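You operate a simulated robot arm through the tools that you are given. There is no shell and no other tool. Be economical: measure what you need, move in short steps, check, and stop when the job is done.

The job below is to be done with a simulated two-armed robot. You get a single attempt, and the scene is never put back.

Task
Wind the screw leg to 4 MM and wipe both lap joints clean.
Fine: one hand steadies the leg while the other winds; teal pad, put back. Hands unhurt; nothing dropped, spilt, damaged or left on.

Only the result counts: the job must be done as asked and must still hold three seconds after the hand-in. Knocking over, shifting, dropping, spilling or breaking anything else fails it.

Robot
Two 6-joint arms with two-finger parallel grippers on one trunk, on a base that drives. Base frame: it is fixed to the floor where the robot stands at the start and does not move with it; the origin is under the middle of the robot, x ahead of it, y to its left, z up. Units: mm, degrees, N and s.
The left shoulder is at the start at [60, 187, 1272], the right one opposite. With the tool pointing down near the work surface each hand reaches from about 100 to 600 mm from the robot's upright axis, wherever it stands, measured 20 degrees to its own side. Places, roughly: knob of the blue screw leg [500, 0, 1100]; silver lap joint [300, 400, 900]; yellow lap joint [300, 200, 900]. Payload 1.57 kg a hand.
The tool frame of a hand sits at the grasp point between the pads (the TCP): z along the fingers, y along the line on which they close. The tips reach 30 mm beyond it. Largest opening 110 mm; finger width 24, thickness 12; the body of the gripper, 48 by 112 mm, starts 78 mm behind the TCP.
Orientation is that of the tool frame in the base frame, as a unit quaternion [x, y, z, w]. With the fingers straight down and closing along the base's y, the tool's x points along the base's -x, its y along +y and its z along -z.

Tools
- The arms move only by the tool step_arm. It takes "left_commands", "right_commands" or both (then of equal length, played together; a hand with none holds still); each is a list of rows, each a list of 3 entries, a list of its own where there are three numbers: the shift along the tool's x, y, z in mm, then the turn, a rotation vector about the tool's x, y, z in degrees, then the finger opening in mm, from 0 to 110. In form: [[[x, y, z], [ax, ay, az], grip], ...]. A call has 1 to 8 rows; each row is the pose to reach, as a shift and turn from the pose commanded when the call began, along the tool's axes at that moment. Each row takes 0.2 s and may step no farther than 50 mm and 8.6 degrees from the row before; otherwise, or with a gripper value out of range, the whole call is refused. Where a pose cannot be reached the arm comes as near as it can. A force on the tool above 40 N (or 10 N above the force at the start of the call, whichever is more), or a blocked arm, ends the call early, and 0.2 s more pass. The fingers move at their own pace (about 153 mm/s each) and stop on an object; they squeeze with about 37 N. The grip force told is the motor's: it shows also when the fingers shut on nothing. Time passes only in rows, and 0.2 s behind the last, so rows that repeat a pose let the fingers close. The reply holds the time, the measured pose of the TCP, the force on the tool along the base axes, the opening and the grip force, in the units named above and with some noise.
- Cameras (640 x 400 px; columns grow to the right, rows downward): "scene" is now at [6, 37.5, 1811]; the picture's right is [0.51, -0.86, -0.00], its down [-0.67, -0.39, -0.63] and it looks along [0.54, 0.32, -0.78] (base axes); focal length 282 px, centre (320, 200). "left" rides on the left gripper at [70, -16, -141] in its tool frame; the picture's right is [0.23, 0.97, 0.00], its down [-0.86, 0.20, -0.48] and it looks along [-0.47, 0.11, 0.88] (tool axes); focal length 222 px, centre (320, 200). "right" rides on the right gripper at [70, 16, -141] in its tool frame; the picture's right is [-0.23, 0.97, 0.00], its down [-0.86, -0.20, -0.48] and it looks along [-0.47, -0.11, 0.88] (tool axes); focal length 222 px, centre (320, 200). There is no depth. A picture from a camera that has moved, and an enlarged one, comes with that camera's place and axes in the base frame and with its lens.
- get_image(camera): a new picture of that camera. The clock stands still meanwhile.
- slide_trunk(by): slides the trunk up (or, below 0, down) by that many mm; the arms and the scene camera ride with it, the base frame stays. It gives what a move gives, with no picture.
- roll_base(legs): drives the robot by 1 to 6 legs, each [ahead, left, turn to the left] in mm, mm and degrees, along the robot's own axes; the way and the turn of a leg run together, so that a leg with both is an arc; at most 1500 mm and 180 degrees a leg. The arms and the cameras ride along, it lands a little off, and it stops where it bumps. It gives what a move gives.
- head_to(pan, tilt): turns the head with the scene camera to pan (to the left, within 86 degrees either way) and tilt (down, from -29 to 69), counted from straight ahead of the robot. It gives what a move gives.
- enlarge(camera, box): a new picture of the part [left, top, right, bottom] of that camera's present view, enlarged. The clock stands still meanwhile.
- sign_off(): hands the job in; it is judged then, once.

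Go step by step. Nothing tells you exact positions but the pictures and the camera data: compare them with the known pose of the tool, close in by small moves and look again before you grip or let go. The budget is 120 turns and 108 pictures, counting those below and the enlarged ones. Unless the task says otherwise, let go and move clear before handing in, and close with one line.

The tools are called after ">>>" by a JSON object that holds its "op" and its "data". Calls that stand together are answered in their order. step_arm: Moves the arms, as the interface text tells. Its arguments: {"type":"object","properties":{"left_commands":{"type":"array","items":{"type":"array"}},"right_commands":{"type":"array","items":{"type":"array"}}},"required":[]} The other tools are called the same way: slide_trunk (by) slides the trunk up or down; roll_base (legs) drives the base; head_to (pan, tilt) turns the head that bears the scene camera; get_image (camera) takes a picture; enlarge (camera, box) takes an enlarged picture of a part of a camera's view; sign_off () hands the job in.

At the start:

```text
time: 0.0
left_eef_pos: [298.3, 402.7, 1410.7]
left_tcp_rot: [0.0, 1.0, -0.001, 0.0]
left_ft_force: [-0.7, 0.5, 0.1]
left_gripper_width: 110.3
left_gripper_force: 0.0
right_eef_pos: [339.5, 56.1, 1427.7]
right_tcp_rot: [0.0, 1.0, 0.0, 0.0]
right_ft_force: [0.1, 0.3, -0.4]
right_gripper_width: 109.9
right_gripper_force: 0.0
trunk travel left (down, up): [-900.0, 90.0]
robot x, y, heading: [3.2, 2.4, -0.2]
head pan, tilt: [30.3, 51.2]
```

scene: 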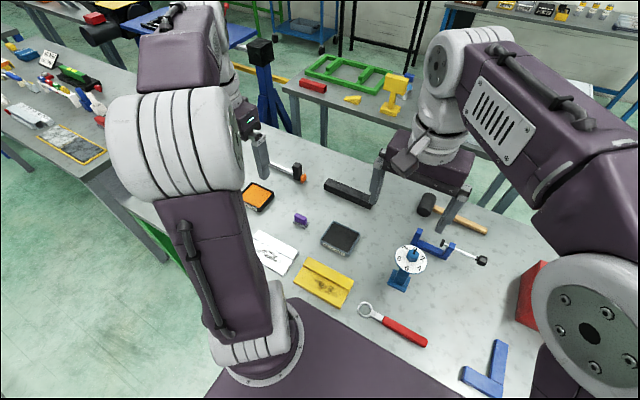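
right: 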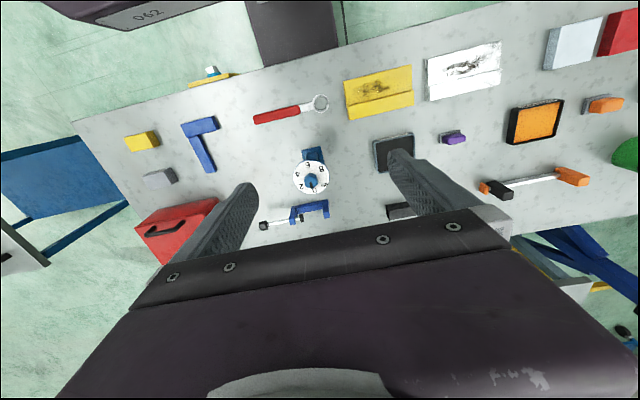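
left: 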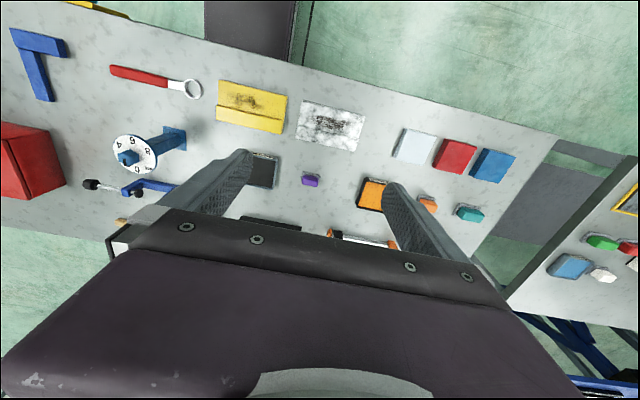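

I see a blue screw leg with a numbered dial, the yellow and silver lap joints with smudges, and several pads: purple, orange and teal. I'll look closer before I move anything.

>>> {"op": "enlarge", "data": {"camera": "scene", "box": [360, 220, 460, 300]}}

>>> {"op": "enlarge", "data": {"camera": "left", "box": [60, 60, 300, 220]}}

>>> {"op": "enlarge", "data": {"camera": "left", "box": [280, 80, 520, 240]}}

>>> {"op": "enlarge", "data": {"camera": "right", "box": [240, 120, 440, 240]}}

```text
5.00 times, centred on (410, 260) of scene
camera zoom: at [6.0, 37.5, 1811.0], right [0.51, -0.86, 0.0], down [-0.67, -0.39, -0.63], along [0.54, 0.32, -0.78], focal length 1408 px, centre (-130, -100)
```

zoom: 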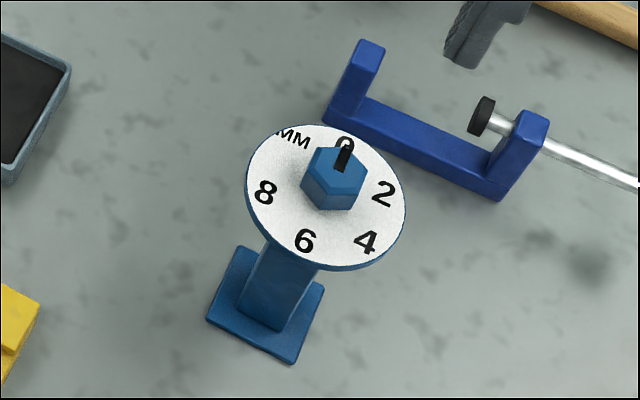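

```text
2.50 times, centred on (180, 140) of left
camera zoom: at [228.7, 387.0, 1553.5], right [-0.23, 0.97, 0.0], down [0.86, 0.2, 0.48], along [0.47, 0.11, -0.88], focal length 555 px, centre (670, 350)
```

zoom: 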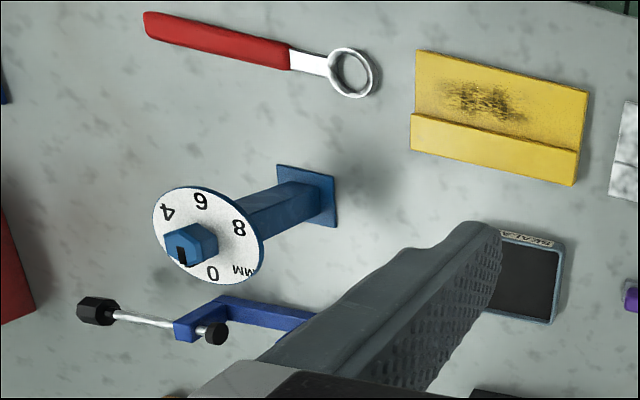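

```text
2.50 times, centred on (400, 160) of left
camera zoom: at [228.7, 387.0, 1553.5], right [-0.23, 0.97, 0.0], down [0.86, 0.2, 0.48], along [0.47, 0.11, -0.88], focal length 555 px, centre (120, 300)
```

zoom: 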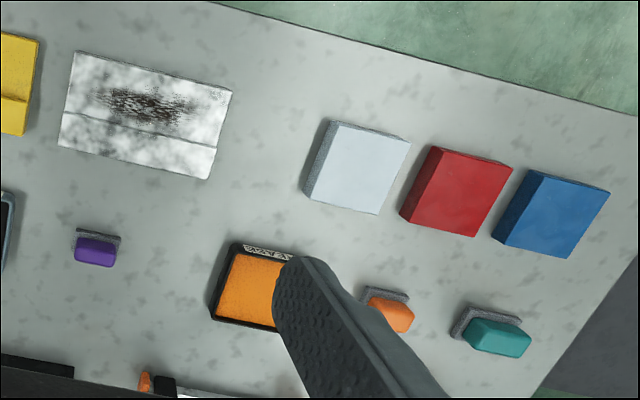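

```text
3.20 times, centred on (340, 180) of right
camera zoom: at [269.9, 73.4, 1569.1], right [0.23, 0.97, 0.0], down [0.86, -0.2, 0.48], along [0.47, -0.11, -0.88], focal length 711 px, centre (256, 264)
```

zoom: 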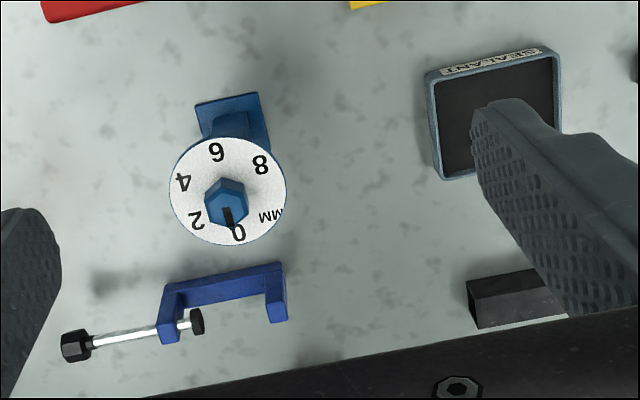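

>>> {"op": "head_to", "data": {"pan": 60, "tilt": 45}}

>>> {"op": "get_image", "data": {"camera": "scene"}}

>>> {"op": "head_to", "data": {"pan": 0, "tilt": 60}}

>>> {"op": "get_image", "data": {"camera": "scene"}}

```text
time: 0.9
left_eef_pos: [298.1, 402.7, 1410.9]
left_tcp_rot: [-0.001, 1.0, 0.0, 0.0]
left_ft_force: [-0.5, 0.8, -0.2]
left_gripper_width: 109.9
left_gripper_force: 0.1
right_eef_pos: [338.2, 55.9, 1427.0]
right_tcp_rot: [-0.001, 1.0, 0.0, 0.0]
right_ft_force: [-0.1, -1.6, 0.2]
right_gripper_width: 109.7
right_gripper_force: 0.1
trunk travel left (down, up): [-900.0, 90.0]
robot x, y, heading: [2.9, -1.9, -0.2]
head pan, tilt: [60.0, 45.0]
```

```text
100 pictures are left
camera scene: at [-18.9, 69.8, 1819.6], right [0.87, -0.5, 0.0], down [-0.35, -0.61, -0.71], along [0.35, 0.61, -0.71], focal length 282 px, centre (320, 200)
```

scene: 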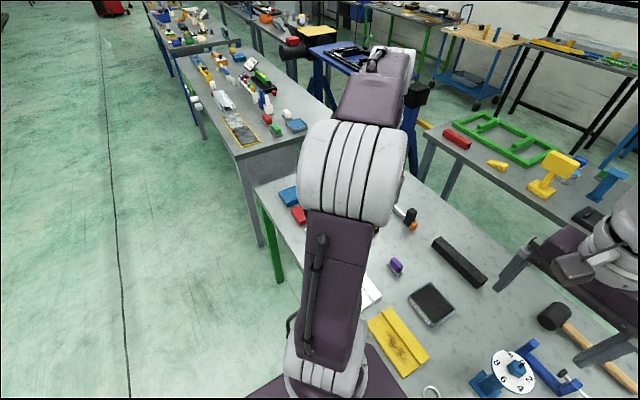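

```text
time: 2.2
left_eef_pos: [298.5, 402.4, 1411.4]
left_tcp_rot: [0.0, 1.0, -0.001, 0.0]
left_ft_force: [-0.4, -0.4, 0.5]
left_gripper_width: 110.0
left_gripper_force: 0.0
right_eef_pos: [339.2, 56.3, 1427.6]
right_tcp_rot: [0.0, 1.0, 0.0, 0.0]
right_ft_force: [0.2, 1.2, -0.3]
right_gripper_width: 109.8
right_gripper_force: 0.1
trunk travel left (down, up): [-900.0, 90.0]
robot x, y, heading: [-0.2, 1.3, -0.1]
head pan, tilt: [0.0, 60.0]
```

```text
99 pictures are left
camera scene: at [7.1, -0.5, 1800.1], right [0.0, -1.0, 0.0], down [-0.87, 0.0, -0.5], along [0.5, 0.0, -0.87], focal length 282 px, centre (320, 200)
```

scene: 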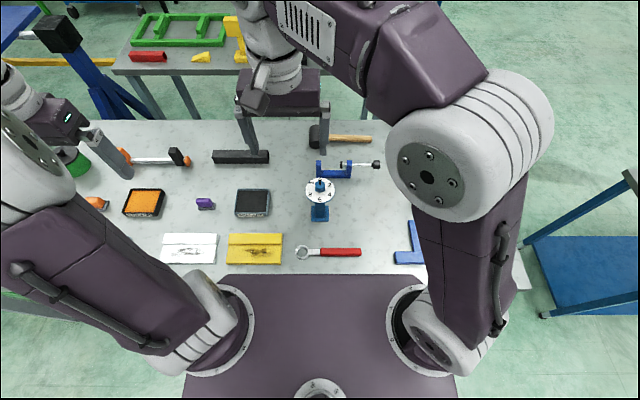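

The knob stands at about [478, 5, 1090] with its pointer on 0, and 4 lies about 120° clockwise from there. I'll turn the left hand level, pointing along -y, so it can grip the column below the dial.

>>> {"op": "step_arm", "data": {"left_commands": [[[-20, 0, 30], [4.62, 4.62, -4.62], 110], [[-40, 0, 60], [9.24, 9.24, -9.24], 110], [[-60, 0, 90], [13.86, 13.86, -13.86], 110], [[-80, 0, 120], [18.48, 18.48, -18.48], 110], [[-100, 0, 150], [23.09, 23.09, -23.09], 110], [[-120, 0, 180], [27.71, 27.71, -27.71], 110], [[-140, 0, 210], [32.33, 32.33, -32.33], 110], [[-160, 0, 240], [36.95, 36.95, -36.95], 110]]}}

>>> {"op": "enlarge", "data": {"camera": "scene", "box": [270, 150, 390, 230]}}

```text
time: 4.0
left_eef_pos: [382.3, 358.3, 1182.3]
left_tcp_rot: [-0.301, 0.854, -0.301, -0.301]
left_ft_force: [-1.0, 0.5, 0.0]
left_gripper_width: 109.9
left_gripper_force: 0.0
left hand out of reach, approached as far as the arm can: row 6, 7, 8
right_eef_pos: [338.4, 56.9, 1428.0]
right_tcp_rot: [-0.001, 1.0, 0.0, 0.0]
right_ft_force: [0.6, -0.1, -0.5]
right_gripper_width: 109.7
right_gripper_force: 0.0
trunk travel left (down, up): [-900.0, 90.0]
robot x, y, heading: [1.7, 4.1, 0.0]
head pan, tilt: [0.0, 60.0]
```

```text
5.00 times, centred on (330, 190) of scene
camera zoom: at [7.2, 0.3, 1800.1], right [0.0, -1.0, 0.0], down [-0.87, 0.0, -0.5], along [0.5, 0.0, -0.87], focal length 1408 px, centre (270, 250)
```

zoom: 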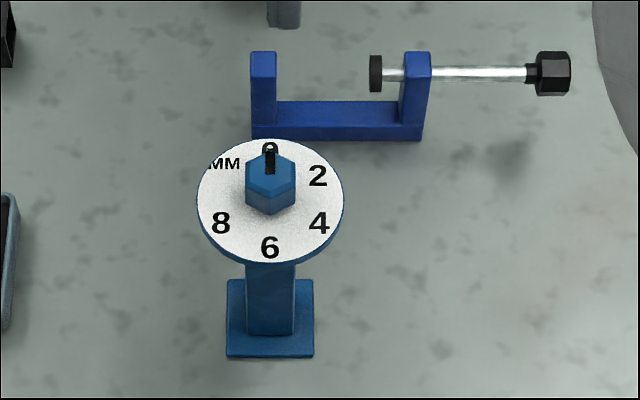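

The dial is square to the axes, with 60° between numbers, and two knob flats face ±y. I'll finish turning the left hand while bringing it closer to the column.

>>> {"op": "step_arm", "data": {"left_commands": [[[3.2, -10.4, 15.7], [4.62, 4.62, -4.62], 110], [[6.4, -20.8, 31.3], [9.24, 9.24, -9.24], 110], [[9.6, -31.2, 47], [13.86, 13.86, -13.86], 110], [[12.8, -41.7, 62.6], [18.48, 18.48, -18.48], 110], [[16, -52, 78.3], [23.09, 23.09, -23.09], 110], [[19.2, -62.5, 94], [27.71, 27.71, -27.71], 110], [[22.4, -72.9, 109.6], [32.33, 32.33, -32.33], 110]]}}

```text
time: 5.7
left_eef_pos: [385.8, 227.0, 1153.7]
left_tcp_rot: [0.501, -0.499, 0.5, 0.5]
left_ft_force: [0.0, 0.0, -0.2]
left_gripper_width: 109.9
left_gripper_force: 0.1
right_eef_pos: [338.3, 54.9, 1428.5]
right_tcp_rot: [-0.001, 1.0, 0.0, 0.0]
right_ft_force: [-0.3, 0.1, -0.1]
right_gripper_width: 110.1
right_gripper_force: 0.0
trunk travel left (down, up): [-900.0, 90.0]
robot x, y, heading: [3.2, 3.6, 0.0]
head pan, tilt: [0.0, 60.0]
```

>>> {"op": "step_arm", "data": {"left_commands": [[[-42, -23, 0], [0, 0, 0], 110], [[-84, -46, 0], [0, 0, 0], 110], [[-126, -69, 0], [0, 0, 0], 110], [[-169, -92, 0], [0, 0, 0], 110], [[-169, -92, 40], [0, 0, 0], 110], [[-169, -92, 80], [0, 0, 0], 110]]}}

>>> {"op": "get_image", "data": {"camera": "left"}}

>>> {"op": "get_image", "data": {"camera": "scene"}}

```text
time: 7.0
left_eef_pos: [414.1, 174.8, 1034.9]
left_tcp_rot: [0.5, -0.5, 0.501, 0.499]
left_ft_force: [0.2, 0.2, 1.1]
left_gripper_width: 110.0
left_gripper_force: 0.1
left hand out of reach, approached as far as the arm can: row 2, 3, 4, 5, 6
right_eef_pos: [338.7, 57.1, 1427.9]
right_tcp_rot: [0.0, 1.0, 0.001, 0.001]
right_ft_force: [0.7, 0.5, 0.0]
right_gripper_width: 110.1
right_gripper_force: 0.1
trunk travel left (down, up): [-900.0, 90.0]
robot x, y, heading: [1.2, 0.8, 0.3]
head pan, tilt: [0.0, 60.0]
```

```text
97 pictures are left
camera left: at [431.2, 317.2, 1106.1], right [-0.97, 0.0, 0.23], down [-0.2, 0.48, -0.86], along [-0.11, -0.88, -0.47], focal length 222 px, centre (320, 200)
```

left: 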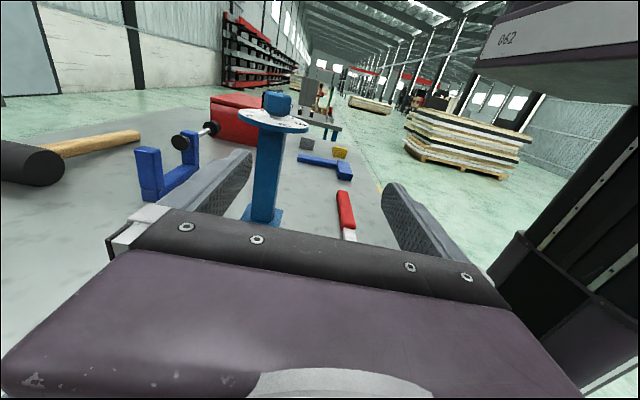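

```text
96 pictures are left
camera scene: at [6.7, -0.3, 1800.1], right [0.0, -1.0, 0.0], down [-0.87, 0.0, -0.5], along [0.5, 0.0, -0.87], focal length 282 px, centre (320, 200)
```

scene: 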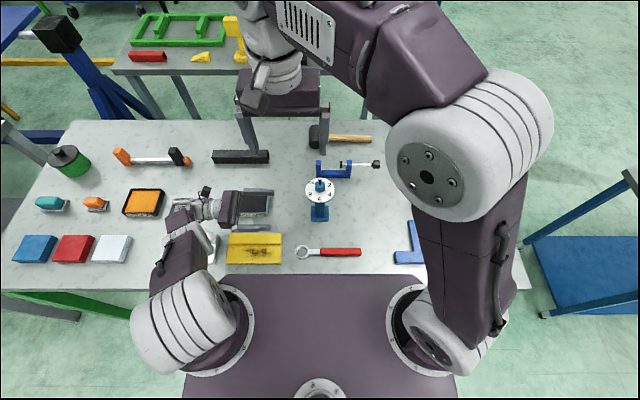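

The left hand stopped short at the edge of its reach. Moving toward -y should bring it back inside the reach, so I'll try that path.

>>> {"op": "step_arm", "data": {"left_commands": [[[0, 0, 30], [0, 0, 0], 110], [[0, -15, 55], [0, 0, 0], 110], [[0, -40, 70], [0, 0, 0], 110], [[-10, -64, 75], [0, 0, 0], 110]]}}

```text
time: 8.1
left_eef_pos: [453.2, 105.8, 1037.3]
left_tcp_rot: [-0.5, 0.501, -0.499, -0.5]
left_ft_force: [-0.9, -0.7, -1.3]
left_gripper_width: 109.9
left_gripper_force: 0.1
left hand out of reach, approached as far as the arm can: row 1, 2, 4
right_eef_pos: [338.3, 57.5, 1428.0]
right_tcp_rot: [0.0, 1.0, 0.0, -0.001]
right_ft_force: [-0.2, 0.2, 0.9]
right_gripper_width: 109.8
right_gripper_force: 0.0
trunk travel left (down, up): [-900.0, 90.0]
robot x, y, heading: [2.9, -1.4, 0.1]
head pan, tilt: [0.0, 60.0]
```

>>> {"op": "slide_trunk", "data": {"by": -60}}

>>> {"op": "step_arm", "data": {"left_commands": [[[0, -12, 0], [0, 0, 0], 110], [[0, -25, 0], [0, 0, 0], 110]]}}

>>> {"op": "get_image", "data": {"camera": "left"}}

>>> {"op": "enlarge", "data": {"camera": "scene", "box": [200, 140, 400, 265]}}

```text
time: 9.1
left_eef_pos: [453.3, 105.4, 976.9]
left_tcp_rot: [0.5, -0.5, 0.5, 0.5]
left_ft_force: [-0.2, -0.4, 0.0]
left_gripper_width: 109.9
left_gripper_force: 0.1
right_eef_pos: [338.9, 55.2, 1368.4]
right_tcp_rot: [0.0, 1.0, 0.001, 0.0]
right_ft_force: [-0.2, -0.3, 0.9]
right_gripper_width: 110.1
right_gripper_force: 0.0
trunk travel left (down, up): [-840.0, 150.0]
robot x, y, heading: [-1.0, 1.1, -0.1]
head pan, tilt: [0.0, 60.0]
```

```text
time: 9.7
left_eef_pos: [459.2, 101.0, 984.9]
left_tcp_rot: [-0.5, 0.5, -0.5, -0.5]
left_ft_force: [-0.2, -0.8, 0.1]
left_gripper_width: 109.9
left_gripper_force: 0.0
left hand out of reach, approached as far as the arm can: row 1, 2
right_eef_pos: [338.8, 56.5, 1367.7]
right_tcp_rot: [0.0, 1.0, -0.001, -0.001]
right_ft_force: [0.2, 0.6, 0.1]
right_gripper_width: 109.8
right_gripper_force: 0.1
trunk travel left (down, up): [-840.0, 150.0]
robot x, y, heading: [-2.6, 0.1, 0.2]
head pan, tilt: [0.0, 60.0]
```

```text
95 pictures are left
camera left: at [475.8, 242.9, 1056.0], right [-0.97, 0.0, 0.23], down [-0.2, 0.48, -0.85], along [-0.11, -0.88, -0.47], focal length 222 px, centre (320, 200)
```

left: 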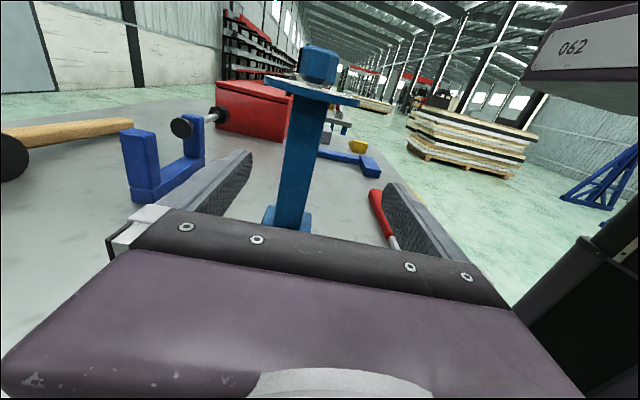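

```text
3.20 times, centred on (300, 202) of scene
camera zoom: at [7.0, -1.1, 1740.1], right [0.0, -1.0, 0.0], down [-0.87, 0.0, -0.5], along [0.5, 0.0, -0.87], focal length 901 px, centre (384, 192)
```

zoom: 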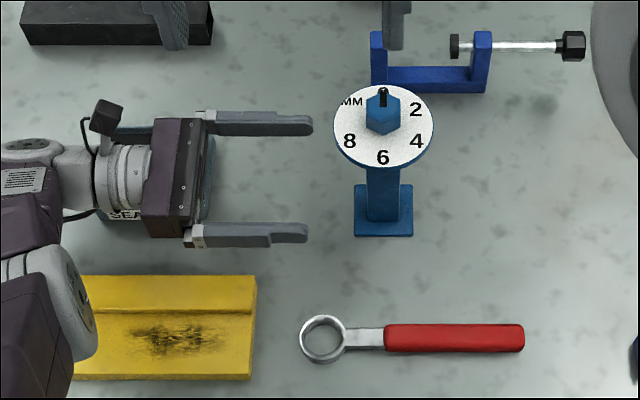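

>>> {"op": "step_arm", "data": {"left_commands": [[[40, 0, 0], [0, 0, 0], 110], [[80, 0, 0], [0, 0, 0], 110]]}}

>>> {"op": "slide_trunk", "data": {"by": -80}}

>>> {"op": "step_arm", "data": {"left_commands": [[[0, -10, 0], [0, 0, 0], 110], [[0, -20, 0], [0, 0, 0], 110]]}}

```text
time: 10.2
left_eef_pos: [486.5, 112.0, 1028.9]
left_tcp_rot: [0.499, -0.5, 0.5, 0.502]
left_ft_force: [0.4, 0.0, 0.8]
left_gripper_width: 110.0
left_gripper_force: 0.2
left hand out of reach, approached as far as the arm can: row 1, 2
right_eef_pos: [338.7, 55.7, 1367.6]
right_tcp_rot: [0.0, 1.0, -0.001, -0.001]
right_ft_force: [-0.5, 0.9, -0.5]
right_gripper_width: 110.0
right_gripper_force: 0.0
trunk travel left (down, up): [-840.0, 150.0]
robot x, y, heading: [2.3, 0.0, 0.1]
head pan, tilt: [0.0, 60.0]
```

```text
time: 11.5
left_eef_pos: [485.7, 112.9, 955.7]
left_tcp_rot: [0.496, -0.502, 0.504, 0.498]
left_ft_force: [-2.2, -1.0, 16.5]
left_gripper_width: 109.9
left_gripper_force: 0.0
right_eef_pos: [336.6, 54.6, 1288.7]
right_tcp_rot: [-0.001, 1.0, 0.001, 0.001]
right_ft_force: [-0.5, 0.1, 0.0]
right_gripper_width: 109.7
right_gripper_force: 0.0
trunk travel left (down, up): [-760.0, 230.0]
robot x, y, heading: [-1.1, -0.0, -0.0]
head pan, tilt: [0.0, 60.0]
stopped: the force on the tool passed its limit (the readings are from after the stop); the commanded pose is now the measured one
```

```text
time: 12.1
left_eef_pos: [492.6, 109.4, 958.3]
left_tcp_rot: [0.497, -0.501, 0.503, 0.498]
left_ft_force: [0.0, -0.4, 0.7]
left_gripper_width: 110.0
left_gripper_force: 0.1
left hand out of reach, approached as far as the arm can: row 1, 2
right_eef_pos: [338.1, 56.6, 1287.7]
right_tcp_rot: [0.0, 1.0, 0.0, 0.0]
right_ft_force: [-0.4, -0.1, -0.7]
right_gripper_width: 110.0
right_gripper_force: 0.0
trunk travel left (down, up): [-760.0, 230.0]
robot x, y, heading: [-2.2, -2.9, 0.1]
head pan, tilt: [0.0, 60.0]
```

Something under the left hand pushed up with about 16 N. I'll look at it before going on.

>>> {"op": "get_image", "data": {"camera": "scene"}}

>>> {"op": "enlarge", "data": {"camera": "scene", "box": [150, 140, 350, 265]}}

>>> {"op": "get_image", "data": {"camera": "right"}}

```text
93 pictures are left
camera scene: at [6.4, -1.2, 1660.0], right [0.0, -1.0, 0.0], down [-0.87, 0.0, -0.5], along [0.5, 0.0, -0.87], focal length 282 px, centre (320, 200)
```

scene: 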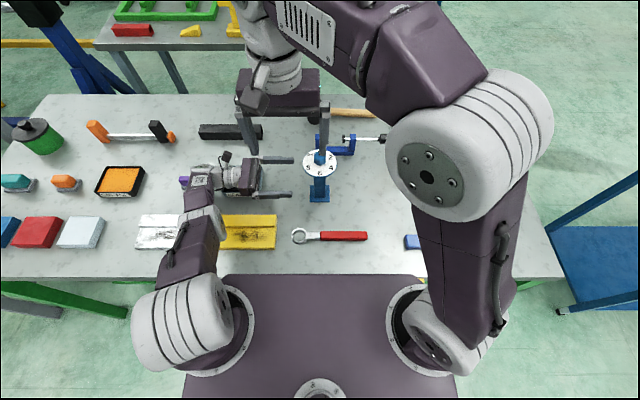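

```text
3.20 times, centred on (250, 202) of scene
camera zoom: at [6.4, -1.2, 1660.0], right [0.0, -1.0, 0.0], down [-0.87, 0.0, -0.5], along [0.5, 0.0, -0.87], focal length 901 px, centre (544, 192)
```

zoom: 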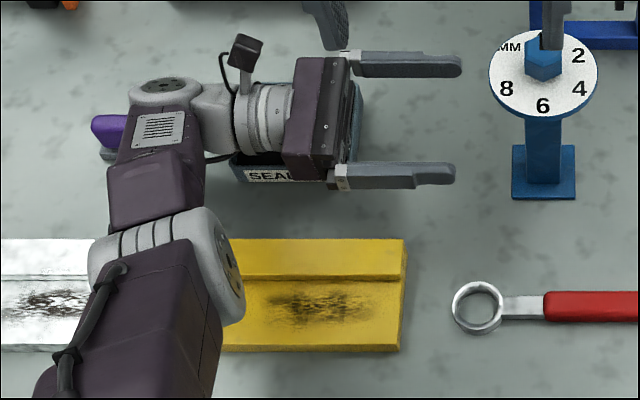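

```text
91 pictures are left
camera right: at [269.2, 73.0, 1429.2], right [0.23, 0.97, 0.0], down [0.85, -0.2, 0.48], along [0.47, -0.11, -0.88], focal length 222 px, centre (320, 200)
```

right: 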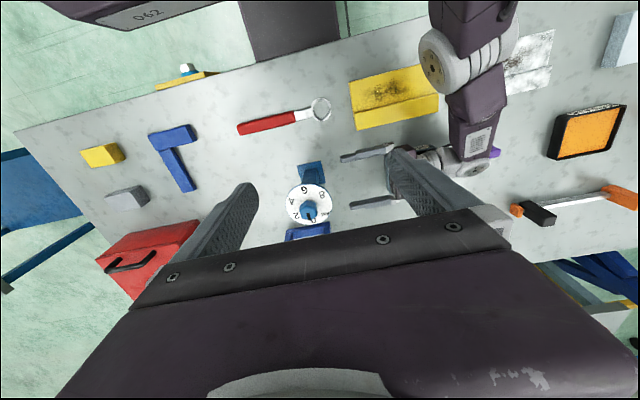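

>>> {"op": "step_arm", "data": {"left_commands": [[[20, 0, 0], [0, 0, 0], 110], [[40, 0, 0], [0, 0, 0], 110]]}}

>>> {"op": "get_image", "data": {"camera": "left"}}

>>> {"op": "enlarge", "data": {"camera": "scene", "box": [150, 140, 350, 265]}}

```text
time: 12.7
left_eef_pos: [508.6, 115.4, 990.3]
left_tcp_rot: [0.496, -0.502, 0.502, 0.5]
left_ft_force: [0.2, 0.5, 0.3]
left_gripper_width: 109.9
left_gripper_force: 0.0
left hand out of reach, approached as far as the arm can: row 1, 2
right_eef_pos: [338.2, 55.4, 1288.2]
right_tcp_rot: [0.0, 1.0, 0.0, 0.0]
right_ft_force: [0.3, 0.3, 0.1]
right_gripper_width: 109.9
right_gripper_force: 0.0
trunk travel left (down, up): [-760.0, 230.0]
robot x, y, heading: [0.8, 2.0, -0.1]
head pan, tilt: [0.0, 60.0]
```

```text
90 pictures are left
camera left: at [524.7, 257.7, 1060.6], right [-0.98, 0.0, 0.22], down [-0.19, 0.48, -0.86], along [-0.11, -0.88, -0.46], focal length 222 px, centre (320, 200)
```

left: 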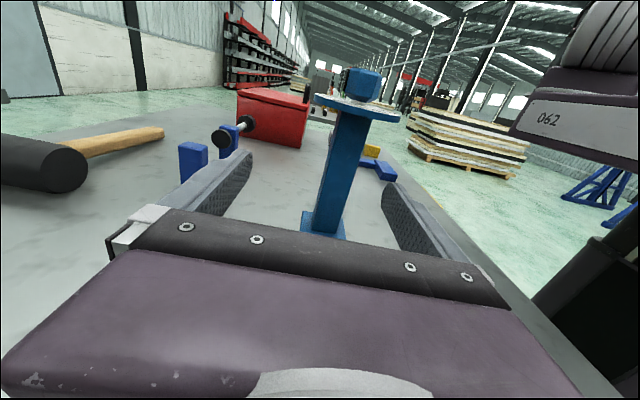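

```text
3.20 times, centred on (250, 202) of scene
camera zoom: at [6.8, -0.9, 1660.1], right [0.0, -1.0, 0.0], down [-0.87, 0.0, -0.5], along [0.5, 0.0, -0.87], focal length 901 px, centre (544, 192)
```

zoom: 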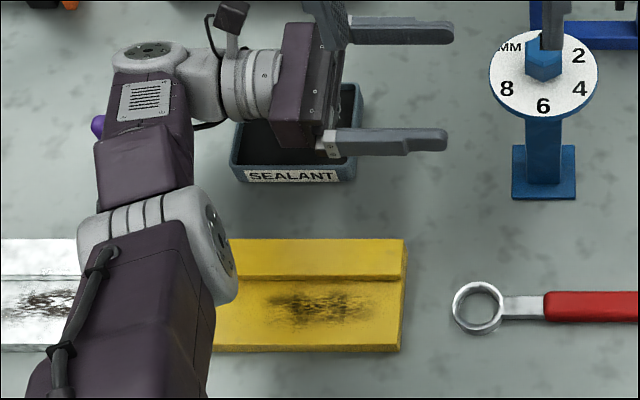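

>>> {"op": "step_arm", "data": {"left_commands": [[[0, 15, 0], [0, 0, 0], 110], [[0, 30, 0], [0, 0, 0], 110]]}}

```text
time: 13.3
left_eef_pos: [497.7, 123.5, 979.2]
left_tcp_rot: [0.495, -0.502, 0.502, 0.5]
left_ft_force: [0.4, -0.4, 0.0]
left_gripper_width: 109.9
left_gripper_force: 0.0
left hand out of reach, approached as far as the arm can: row 1, 2
right_eef_pos: [338.3, 56.9, 1287.6]
right_tcp_rot: [0.0, 1.0, 0.0, 0.0]
right_ft_force: [-0.3, -0.4, -0.2]
right_gripper_width: 110.0
right_gripper_force: 0.1
trunk travel left (down, up): [-760.0, 230.0]
robot x, y, heading: [-2.9, -7.6, -0.0]
head pan, tilt: [0.0, 60.0]
```

The -y approach runs into the wrist's limits, and the tray under the hand looks intact. I'll raise the trunk, turn the hand back to pointing down, then pitch it forward to grip the column from the robot's side.

>>> {"op": "slide_trunk", "data": {"by": 140}}

>>> {"op": "step_arm", "data": {"left_commands": [[[10, 10, -20], [0, 0, 0], 110], [[20, 30, -50], [-4, -4, 4], 110], [[30, 60, -80], [-8, -8, 8], 110], [[30, 90, -110], [-12, -12, 12], 110], [[30, 100, -120], [-16, -16, 16], 110], [[30, 100, -130], [-20, -20, 20], 110], [[30, 100, -140], [-24.6, -24.6, 24.6], 110], [[30, 100, -150], [-29.2, -29.2, 29.2], 110]]}}

```text
time: 15.0
left_eef_pos: [497.3, 123.5, 1118.5]
left_tcp_rot: [0.496, -0.501, 0.502, 0.5]
left_ft_force: [0.3, -0.5, -0.2]
left_gripper_width: 110.1
left_gripper_force: 0.0
right_eef_pos: [338.9, 57.3, 1427.6]
right_tcp_rot: [0.0, 1.0, -0.001, 0.001]
right_ft_force: [0.9, 0.5, -0.7]
right_gripper_width: 110.0
right_gripper_force: 0.0
trunk travel left (down, up): [-900.0, 90.0]
robot x, y, heading: [-1.0, -1.1, 0.0]
head pan, tilt: [0.0, 60.0]
```

```text
time: 16.8
left_eef_pos: [398.1, 274.1, 1147.8]
left_tcp_rot: [-0.325, 0.824, -0.33, -0.326]
left_ft_force: [0.2, -1.3, 0.4]
left_gripper_width: 109.9
left_gripper_force: 0.0
left hand out of reach, approached as far as the arm can: row 1, 2
right_eef_pos: [338.1, 56.2, 1427.9]
right_tcp_rot: [0.0, 1.0, 0.0, 0.0]
right_ft_force: [0.4, 0.0, -0.1]
right_gripper_width: 109.9
right_gripper_force: 0.0
trunk travel left (down, up): [-900.0, 90.0]
robot x, y, heading: [2.2, -2.2, 0.1]
head pan, tilt: [0.0, 60.0]
```

>>> {"op": "step_arm", "data": {"left_commands": [[[0, 0, 0], [-4.9, -4.9, 4.9], 110], [[0, 0, 0], [-9.8, -9.8, 9.8], 110], [[0, 0, 0], [-14.7, -14.7, 14.7], 110], [[0, 0, 0], [-19.6, -19.6, 19.6], 110], [[0, 0, 0], [-24.5, -24.5, 24.5], 110], [[0, 0, 0], [-29.4, -29.4, 29.4], 110], [[0, 0, 0], [-34.3, -34.3, 34.3], 110], [[0, 0, 0], [-39.2, -39.2, 39.2], 110]]}}

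```text
time: 18.6
left_eef_pos: [398.7, 273.6, 1145.7]
left_tcp_rot: [-0.006, 1.0, -0.009, -0.003]
left_ft_force: [0.1, 0.5, -0.7]
left_gripper_width: 110.2
left_gripper_force: 0.0
right_eef_pos: [338.4, 55.6, 1427.7]
right_tcp_rot: [0.0, 1.0, -0.001, 0.0]
right_ft_force: [0.7, 0.3, -0.5]
right_gripper_width: 109.9
right_gripper_force: 0.0
trunk travel left (down, up): [-900.0, 90.0]
robot x, y, heading: [-1.1, -0.4, -0.1]
head pan, tilt: [0.0, 60.0]
```

The left hand points down again. Next I'll pitch it forward by 50° and bring it across toward the column.

>>> {"op": "step_arm", "data": {"left_commands": [[[7, -19, 6], [-1, -6.25, 0.7], 110], [[15, -38, 12], [-1, -12.5, 0.7], 110], [[22, -58, 17], [-1, -18.8, 0.7], 110], [[30, -77, 23], [-1, -25, 0.7], 110], [[37, -96, 29], [-1, -31.3, 0.7], 110], [[44, -116, 34], [-1, -37.5, 0.7], 110], [[52, -135, 40], [-1, -43.8, 0.7], 110], [[59, -154, 46], [-1, -50, 0.7], 110]]}}

>>> {"op": "get_image", "data": {"camera": "left"}}

>>> {"op": "get_image", "data": {"camera": "scene"}}

```text
time: 20.4
left_eef_pos: [440.4, 191.6, 1130.2]
left_tcp_rot: [-0.021, 0.916, -0.074, 0.394]
left_ft_force: [0.1, -0.4, 0.8]
left_gripper_width: 110.1
left_gripper_force: 0.0
left hand out of reach, approached as far as the arm can: row 3, 4, 5, 6, 7, 8
right_eef_pos: [338.4, 55.9, 1428.1]
right_tcp_rot: [0.001, 1.0, -0.001, 0.0]
right_ft_force: [-0.2, 0.4, 0.8]
right_gripper_width: 110.0
right_gripper_force: 0.0
trunk travel left (down, up): [-900.0, 90.0]
robot x, y, heading: [2.4, 4.2, -0.2]
head pan, tilt: [0.0, 60.0]
```

```text
88 pictures are left
camera left: at [289.9, 186.4, 1180.6], right [-0.14, 0.94, -0.31], down [0.25, 0.34, 0.91], along [0.96, 0.05, -0.28], focal length 222 px, centre (320, 200)
```

left: 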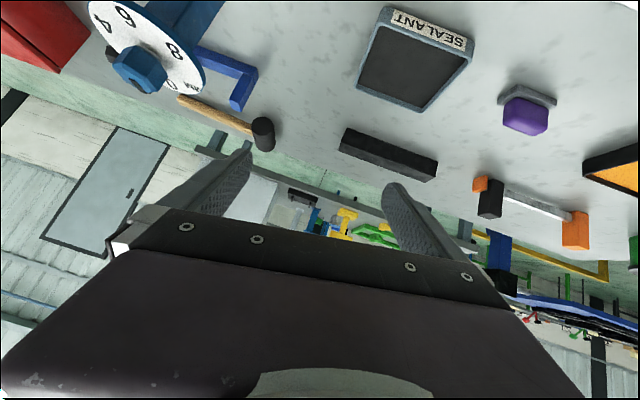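

```text
87 pictures are left
camera scene: at [7.3, -1.5, 1800.1], right [0.0, -1.0, 0.0], down [-0.87, 0.0, -0.5], along [0.5, 0.0, -0.87], focal length 282 px, centre (320, 200)
```

scene: 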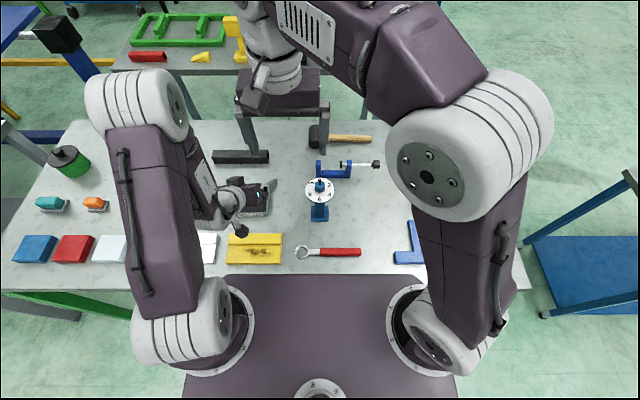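

The hand is now too close to the shoulder. Backing the base up by about 60 mm gives the left arm room and keeps the knob within the right arm's reach.

>>> {"op": "roll_base", "data": {"legs": [[-60, 0, 0]]}}

```text
time: 21.4
left_eef_pos: [389.0, 192.4, 1126.7]
left_tcp_rot: [-0.021, 0.918, -0.075, 0.389]
left_ft_force: [0.0, 0.2, 0.7]
left_gripper_width: 109.9
left_gripper_force: 0.1
right_eef_pos: [291.0, 56.0, 1424.6]
right_tcp_rot: [0.001, 1.0, 0.0, -0.004]
right_ft_force: [1.4, 0.1, -0.4]
right_gripper_width: 109.8
right_gripper_force: 0.1
trunk travel left (down, up): [-900.0, 90.0]
robot x, y, heading: [-57.5, -2.6, -0.1]
head pan, tilt: [0.0, 60.0]
```

>>> {"op": "step_arm", "data": {"left_commands": [[[12.6, -29, 12], [-2, -1.2, 1.7], 110], [[25, -58, 24], [-4, -2.4, 3.4], 110], [[38, -87, 36], [-6.8, -4.1, 5.8], 110], [[51, -117, 49], [-6.8, -4.1, 5.8], 110], [[63, -146, 61], [-6.8, -4.1, 5.8], 110], [[75.9, -174.9, 72.8], [-6.8, -4.1, 5.8], 110]]}}

>>> {"op": "get_image", "data": {"camera": "left"}}

```text
time: 22.8
left_eef_pos: [433.2, 179.3, 1073.6]
left_tcp_rot: [0.004, 0.91, -0.081, 0.406]
left_ft_force: [0.6, -0.3, -0.1]
left_gripper_width: 109.7
left_gripper_force: 0.1
left hand out of reach, approached as far as the arm can: row 1, 2, 3, 4, 5, 6
right_eef_pos: [281.2, 56.2, 1428.4]
right_tcp_rot: [0.002, 1.0, 0.001, 0.0]
right_ft_force: [-0.4, 0.2, -0.9]
right_gripper_width: 110.2
right_gripper_force: 0.1
trunk travel left (down, up): [-900.0, 90.0]
robot x, y, heading: [-56.9, -2.9, 0.2]
head pan, tilt: [0.0, 60.0]
```

```text
86 pictures are left
camera left: at [282.2, 181.6, 1118.6], right [-0.08, 0.95, -0.31], down [0.23, 0.32, 0.92], along [0.97, 0.0, -0.25], focal length 222 px, centre (320, 200)
```

left: 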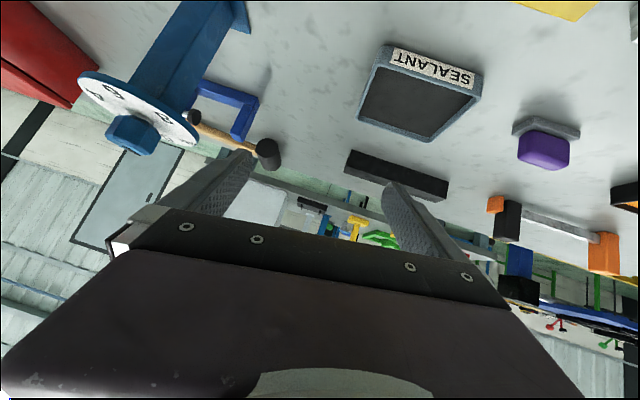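

The left arm works best when the column lies straight ahead of its shoulder. I'll lift the left hand clear, then drive the base to the right so the shoulder lines up better.

>>> {"op": "step_arm", "data": {"left_commands": [[[-25, -4, -22], [0, 0, 0], 110], [[-50, -8, -45], [0, 0, 0], 110], [[-74, -14, -67], [0, 0, 0], 110], [[-95, -18, -87], [0, 0, 0], 110]]}}

>>> {"op": "roll_base", "data": {"legs": [[0, -120, 0]]}}

```text
time: 23.8
left_eef_pos: [426.1, 184.4, 1205.6]
left_tcp_rot: [0.005, 0.91, -0.081, 0.406]
left_ft_force: [0.0, 0.6, 0.1]
left_gripper_width: 109.9
left_gripper_force: 0.0
right_eef_pos: [278.3, 56.1, 1427.2]
right_tcp_rot: [0.001, 1.0, 0.0, 0.0]
right_ft_force: [0.3, -0.4, 0.0]
right_gripper_width: 109.8
right_gripper_force: 0.0
trunk travel left (down, up): [-900.0, 90.0]
robot x, y, heading: [-58.0, -5.5, 0.0]
head pan, tilt: [0.0, 60.0]
```

```text
time: 25.0
left_eef_pos: [427.9, 69.4, 1205.0]
left_tcp_rot: [0.004, 0.91, -0.083, 0.405]
left_ft_force: [-0.2, 0.1, -0.1]
left_gripper_width: 110.0
left_gripper_force: 0.1
right_eef_pos: [280.4, -59.2, 1427.8]
right_tcp_rot: [0.0, 1.0, -0.002, 0.0]
right_ft_force: [0.0, 0.0, -0.1]
right_gripper_width: 109.7
right_gripper_force: 0.1
trunk travel left (down, up): [-900.0, 90.0]
robot x, y, heading: [-56.6, -119.4, -0.3]
head pan, tilt: [0.0, 60.0]
```

>>> {"op": "step_arm", "data": {"left_commands": [[[17, -15, 5], [-4, -1, 1.6], 110], [[33, -30, 11], [-8.8, -2, 3.6], 110], [[50, -45, 16], [-8.8, -2, 3.6], 110], [[66.7, -59.5, 22], [-8.8, -2, 3.6], 110]]}}

```text
time: 26.0
left_eef_pos: [417.8, 85.9, 1196.1]
left_tcp_rot: [0.005, 0.909, -0.039, 0.415]
left_ft_force: [-0.4, 0.1, 0.6]
left_gripper_width: 109.8
left_gripper_force: 0.0
left hand out of reach, approached as far as the arm can: row 1, 2, 3, 4
right_eef_pos: [280.1, -62.8, 1427.7]
right_tcp_rot: [0.0, 1.0, 0.0, 0.0]
right_ft_force: [-0.7, -0.2, 0.5]
right_gripper_width: 109.9
right_gripper_force: 0.0
trunk travel left (down, up): [-900.0, 90.0]
robot x, y, heading: [-61.0, -115.2, -0.0]
head pan, tilt: [0.0, 60.0]
```

Only tilts toward the inner side seem to be allowed. I'll swing the tilted hand so that it points toward -y and downward, and approach the column from its left on a slant.

>>> {"op": "step_arm", "data": {"left_commands": [[[0, 0, 0], [6.3, 0, 5.3], 110], [[0, 0, 0], [12.6, 0, 10.6], 110], [[0, 0, 0], [18.8, 0, 15.8], 110], [[0, 0, 0], [25.1, 0, 21.1], 110], [[0, 0, 0], [31.4, 0, 26.3], 110], [[0, 0, 0], [37.6, 0, 31.6], 110], [[0, 0, 0], [43.9, 0, 36.9], 110], [[0, 0, 0], [50.1, 0, 42.1], 110]]}}

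>>> {"op": "step_arm", "data": {"left_commands": [[[0, 0, 0], [6.3, 0, 5.3], 110], [[0, 0, 0], [12.6, 0, 10.6], 110], [[0, 0, 0], [18.8, 0, 15.8], 110]]}}

>>> {"op": "roll_base", "data": {"legs": [[50, 60, 0]]}}

```text
time: 27.8
left_eef_pos: [419.8, 88.6, 1195.0]
left_tcp_rot: [0.491, 0.748, -0.265, 0.36]
left_ft_force: [-0.2, -0.3, 0.0]
left_gripper_width: 109.8
left_gripper_force: 0.0
right_eef_pos: [279.4, -62.1, 1427.1]
right_tcp_rot: [0.0, 1.0, -0.002, -0.001]
right_ft_force: [0.3, -0.1, -0.2]
right_gripper_width: 110.1
right_gripper_force: 0.2
trunk travel left (down, up): [-900.0, 90.0]
robot x, y, heading: [-61.3, -117.7, -0.1]
head pan, tilt: [0.0, 60.0]
```

```text
time: 28.6
left_eef_pos: [419.6, 89.5, 1195.2]
left_tcp_rot: [0.641, 0.62, -0.331, 0.309]
left_ft_force: [0.3, 0.1, -0.9]
left_gripper_width: 110.2
left_gripper_force: 0.1
right_eef_pos: [279.7, -63.0, 1427.4]
right_tcp_rot: [0.0, 1.0, -0.001, 0.0]
right_ft_force: [-0.2, -0.6, -1.0]
right_gripper_width: 110.1
right_gripper_force: 0.1
trunk travel left (down, up): [-900.0, 90.0]
robot x, y, heading: [-56.3, -120.9, -0.3]
head pan, tilt: [0.0, 60.0]
```

```text
time: 29.6
left_eef_pos: [463.8, 142.7, 1198.7]
left_tcp_rot: [0.643, 0.619, -0.328, 0.308]
left_ft_force: [-0.3, -1.1, 0.3]
left_gripper_width: 110.0
left_gripper_force: 0.1
right_eef_pos: [323.8, -10.6, 1429.5]
right_tcp_rot: [-0.001, 1.0, 0.002, 0.003]
right_ft_force: [-0.6, -1.3, 0.3]
right_gripper_width: 109.8
right_gripper_force: 0.1
trunk travel left (down, up): [-900.0, 90.0]
robot x, y, heading: [-9.3, -56.5, -0.3]
head pan, tilt: [0.0, 60.0]
```

The whole swing was reachable. Now I'll bring the left hand to a standoff point along its slanted approach line.

>>> {"op": "step_arm", "data": {"left_commands": [[[25, 4, 31], [-2.3, 3.5, -1.1], 110], [[50, 8, 62], [-2.3, 3.5, -1.1], 110], [[75, 12, 92], [-2.3, 3.5, -1.1], 110], [[101, 17, 123], [-2.3, 3.5, -1.1], 110]]}}

>>> {"op": "get_image", "data": {"camera": "left"}}

>>> {"op": "get_image", "data": {"camera": "scene"}}

```text
time: 30.6
left_eef_pos: [485.0, 110.7, 1039.4]
left_tcp_rot: [0.639, 0.641, -0.303, 0.299]
left_ft_force: [-0.4, -0.6, -0.3]
left_gripper_width: 109.9
left_gripper_force: 0.1
right_eef_pos: [332.6, -1.8, 1426.2]
right_tcp_rot: [-0.001, 1.0, -0.002, -0.001]
right_ft_force: [0.0, 0.0, -0.5]
right_gripper_width: 109.9
right_gripper_force: 0.0
trunk travel left (down, up): [-900.0, 90.0]
robot x, y, heading: [-12.0, -56.1, 0.1]
head pan, tilt: [0.0, 60.0]
```

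```text
85 pictures are left
camera left: at [468.6, 265.2, 1076.8], right [0.97, 0.15, -0.18], down [0.2, -0.18, 0.96], along [0.11, -0.97, -0.2], focal length 222 px, centre (320, 200)
```

left: 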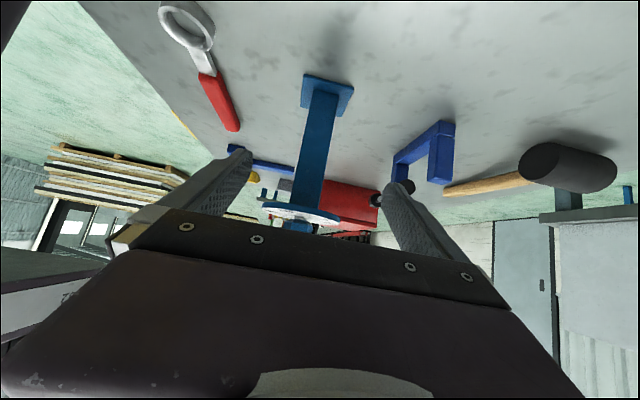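

```text
84 pictures are left
camera scene: at [0.6, -58.0, 1800.1], right [0.0, -1.0, 0.0], down [-0.87, 0.0, -0.5], along [0.5, 0.0, -0.87], focal length 282 px, centre (320, 200)
```

scene: 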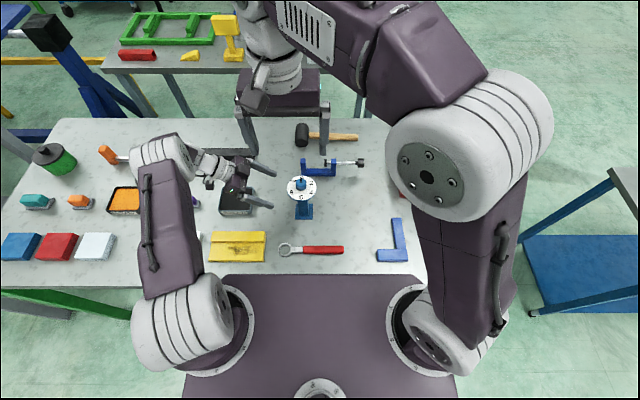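

>>> {"op": "step_arm", "data": {"left_commands": [[[-2, -4, 33], [0, 0, 0], 110], [[-4, -4, 66], [0, 0, 0], 110], [[-6, -4, 100], [0, 0, 0], 110], [[-7.4, -4, 134.8], [0, 0, 0], 110]]}}

>>> {"op": "get_image", "data": {"camera": "left"}}

>>> {"op": "enlarge", "data": {"camera": "scene", "box": [200, 140, 360, 240]}}

```text
time: 31.6
left_eef_pos: [477.8, 1.9, 961.6]
left_tcp_rot: [0.639, 0.641, -0.301, 0.3]
left_ft_force: [-0.6, 2.1, 6.8]
left_gripper_width: 110.2
left_gripper_force: 0.0
right_eef_pos: [328.6, -3.4, 1428.5]
right_tcp_rot: [0.001, 1.0, 0.0, 0.001]
right_ft_force: [-0.5, -0.1, 0.6]
right_gripper_width: 110.1
right_gripper_force: 0.1
trunk travel left (down, up): [-900.0, 90.0]
robot x, y, heading: [-9.7, -63.2, -0.2]
head pan, tilt: [0.0, 60.0]
```

```text
83 pictures are left
camera left: at [461.2, 154.9, 998.7], right [0.97, 0.15, -0.18], down [0.2, -0.18, 0.96], along [0.11, -0.97, -0.2], focal length 222 px, centre (320, 200)
```

left: 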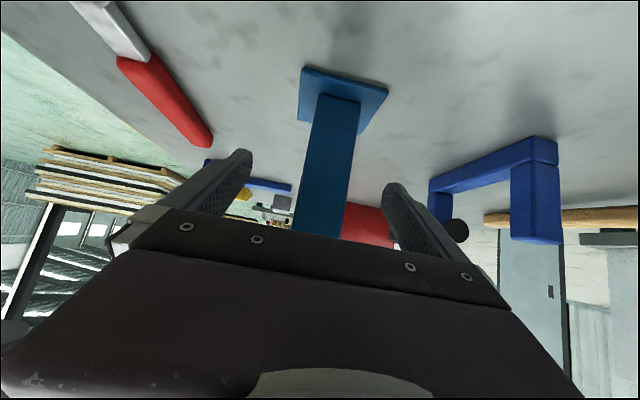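

```text
4.00 times, centred on (280, 190) of scene
camera zoom: at [-4.0, -60.1, 1800.3], right [0.0, -1.0, 0.0], down [-0.87, 0.0, -0.5], along [0.5, 0.0, -0.87], focal length 1126 px, centre (480, 240)
```

zoom: 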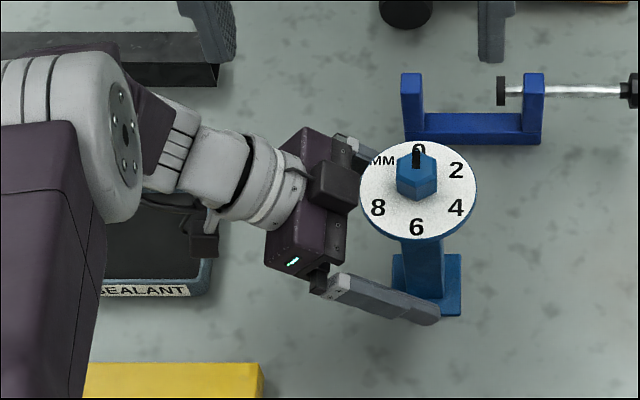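

>>> {"op": "step_arm", "data": {"left_commands": [[[0, 0, 0], [0, 0, 0], 110]]}}

>>> {"op": "enlarge", "data": {"camera": "left", "box": [180, 60, 480, 260]}}

>>> {"op": "enlarge", "data": {"camera": "scene", "box": [265, 160, 325, 200]}}

```text
time: 32.0
left_eef_pos: [477.7, 1.8, 959.7]
left_tcp_rot: [0.639, 0.641, -0.301, 0.3]
left_ft_force: [0.0, 1.8, 3.9]
left_gripper_width: 110.2
left_gripper_force: 0.0
right_eef_pos: [328.4, -2.1, 1427.4]
right_tcp_rot: [0.0, 1.0, -0.001, 0.0]
right_ft_force: [0.0, 0.2, -0.6]
right_gripper_width: 109.9
right_gripper_force: 0.0
trunk travel left (down, up): [-900.0, 90.0]
robot x, y, heading: [-10.4, -60.9, 0.1]
head pan, tilt: [0.0, 60.0]
```

```text
2.00 times, centred on (330, 160) of left
camera zoom: at [461.5, 155.4, 998.0], right [0.97, 0.15, -0.18], down [0.2, -0.18, 0.96], along [0.11, -0.97, -0.2], focal length 444 px, centre (300, 280)
```

zoom: 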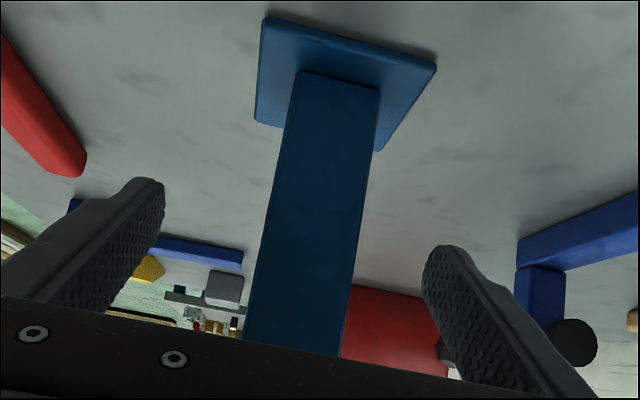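

```text
10.00 times, centred on (295, 180) of scene
camera zoom: at [-3.0, -59.1, 1800.1], right [0.0, -1.0, 0.0], down [-0.87, 0.0, -0.5], along [0.5, 0.0, -0.87], focal length 2815 px, centre (570, 400)
```

zoom: 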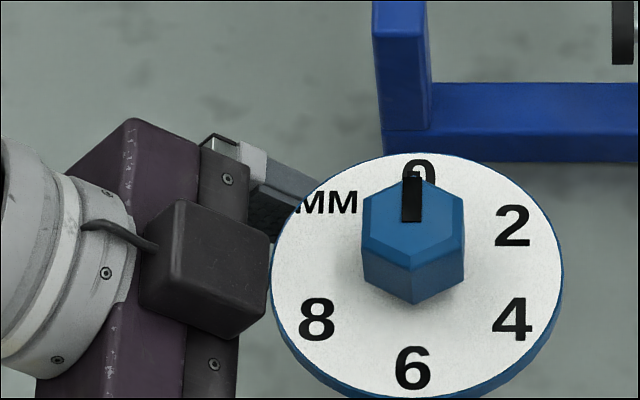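

Slight forces suggest the box on the gripper is brushing the dial's edge. I'll back off and lower a little before closing.

>>> {"op": "step_arm", "data": {"left_commands": [[[7, 0, -8], [0, 0, 0], 110], [[13.8, 3, -6], [0, 0, 0], 110]]}}

>>> {"op": "enlarge", "data": {"camera": "scene", "box": [245, 160, 325, 210]}}

>>> {"op": "enlarge", "data": {"camera": "left", "box": [180, 60, 480, 260]}}

```text
time: 32.6
left_eef_pos: [482.2, 14.1, 953.5]
left_tcp_rot: [0.638, 0.642, -0.301, 0.3]
left_ft_force: [0.0, -0.7, 0.5]
left_gripper_width: 109.9
left_gripper_force: 0.1
right_eef_pos: [330.1, -2.4, 1427.1]
right_tcp_rot: [0.0, 1.0, -0.001, 0.001]
right_ft_force: [0.0, 0.1, -0.2]
right_gripper_width: 110.0
right_gripper_force: 0.1
trunk travel left (down, up): [-900.0, 90.0]
robot x, y, heading: [-10.3, -57.1, 0.1]
head pan, tilt: [0.0, 60.0]
```

```text
8.00 times, centred on (285, 185) of scene
camera zoom: at [-2.1, -59.4, 1800.1], right [0.0, -1.0, 0.0], down [-0.87, 0.0, -0.5], along [0.5, 0.0, -0.87], focal length 2252 px, centre (600, 320)
```

zoom: 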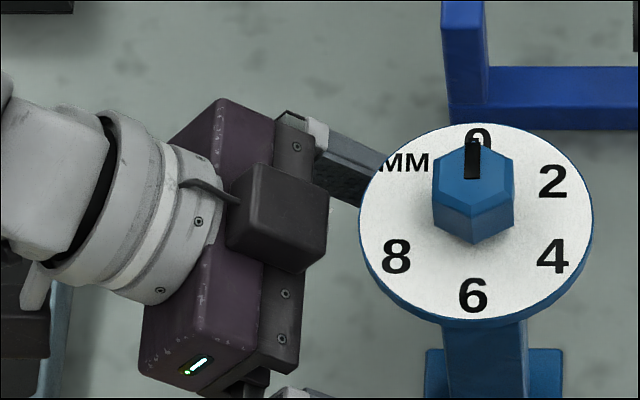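

```text
2.00 times, centred on (330, 160) of left
camera zoom: at [465.1, 168.1, 990.9], right [0.97, 0.15, -0.18], down [0.2, -0.18, 0.96], along [0.11, -0.97, -0.2], focal length 444 px, centre (300, 280)
```

zoom: 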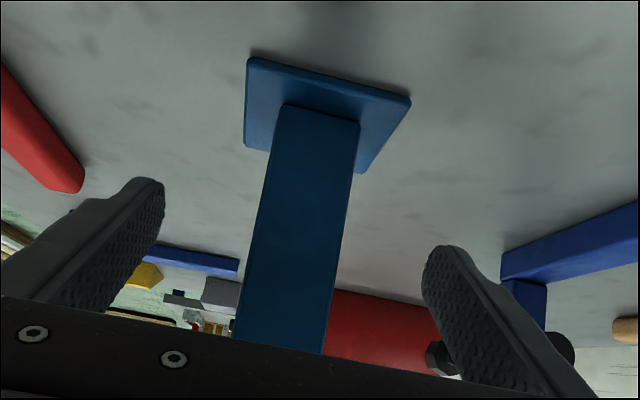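

Clear of the dial now. I'll bring the right hand above the knob and turn it by −60°, so the winding runs evenly from −60° to +60°.

>>> {"op": "step_arm", "data": {"right_commands": [[[-19, 0.5, 16], [0, 0, -7.5], 80], [[-38, 1, 32], [0, 0, -15], 60], [[-57, 1.5, 48], [0, 0, -22.5], 55], [[-76, 2, 64], [0, 0, -30], 50], [[-95, 2.5, 79], [0, 0, -37.5], 48], [[-114, 3, 95], [0, 0, -45], 48], [[-133, 3.5, 111], [0, 0, -52.5], 48], [[-151, 4, 127], [0, 0, -60], 48]]}}

>>> {"op": "get_image", "data": {"camera": "right"}}

>>> {"op": "get_image", "data": {"camera": "scene"}}

```text
time: 34.5
left_eef_pos: [482.4, 14.3, 952.8]
left_tcp_rot: [0.638, 0.642, -0.302, 0.3]
left_ft_force: [0.0, 0.3, 0.4]
left_gripper_width: 110.0
left_gripper_force: 0.1
right_eef_pos: [482.9, -0.7, 1298.9]
right_tcp_rot: [-0.501, 0.865, 0.001, -0.001]
right_ft_force: [1.0, 0.3, -0.2]
right_gripper_width: 48.2
right_gripper_force: 0.1
trunk travel left (down, up): [-900.0, 90.0]
robot x, y, heading: [-11.5, -60.6, -0.0]
head pan, tilt: [0.0, 60.0]
```

```text
77 pictures are left
camera right: at [434.8, -51.5, 1441.0], right [-0.73, 0.68, 0.0], down [0.6, 0.64, 0.48], along [0.33, 0.35, -0.88], focal length 222 px, centre (320, 200)
```

right: 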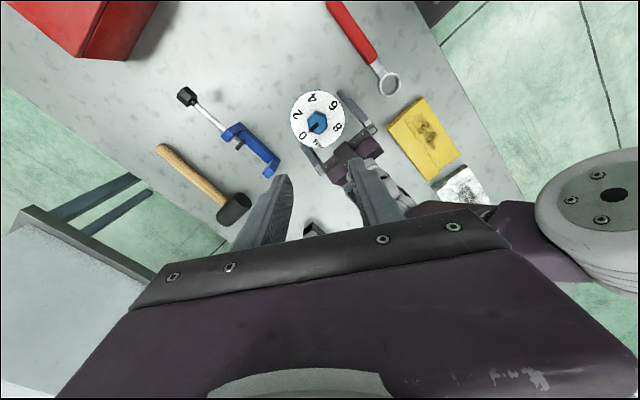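

```text
76 pictures are left
camera scene: at [-0.1, -59.8, 1800.1], right [0.0, -1.0, 0.0], down [-0.87, 0.0, -0.5], along [0.5, 0.0, -0.87], focal length 282 px, centre (320, 200)
```

scene: 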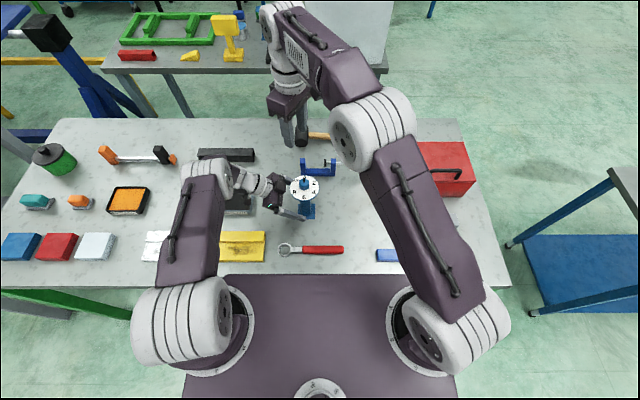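

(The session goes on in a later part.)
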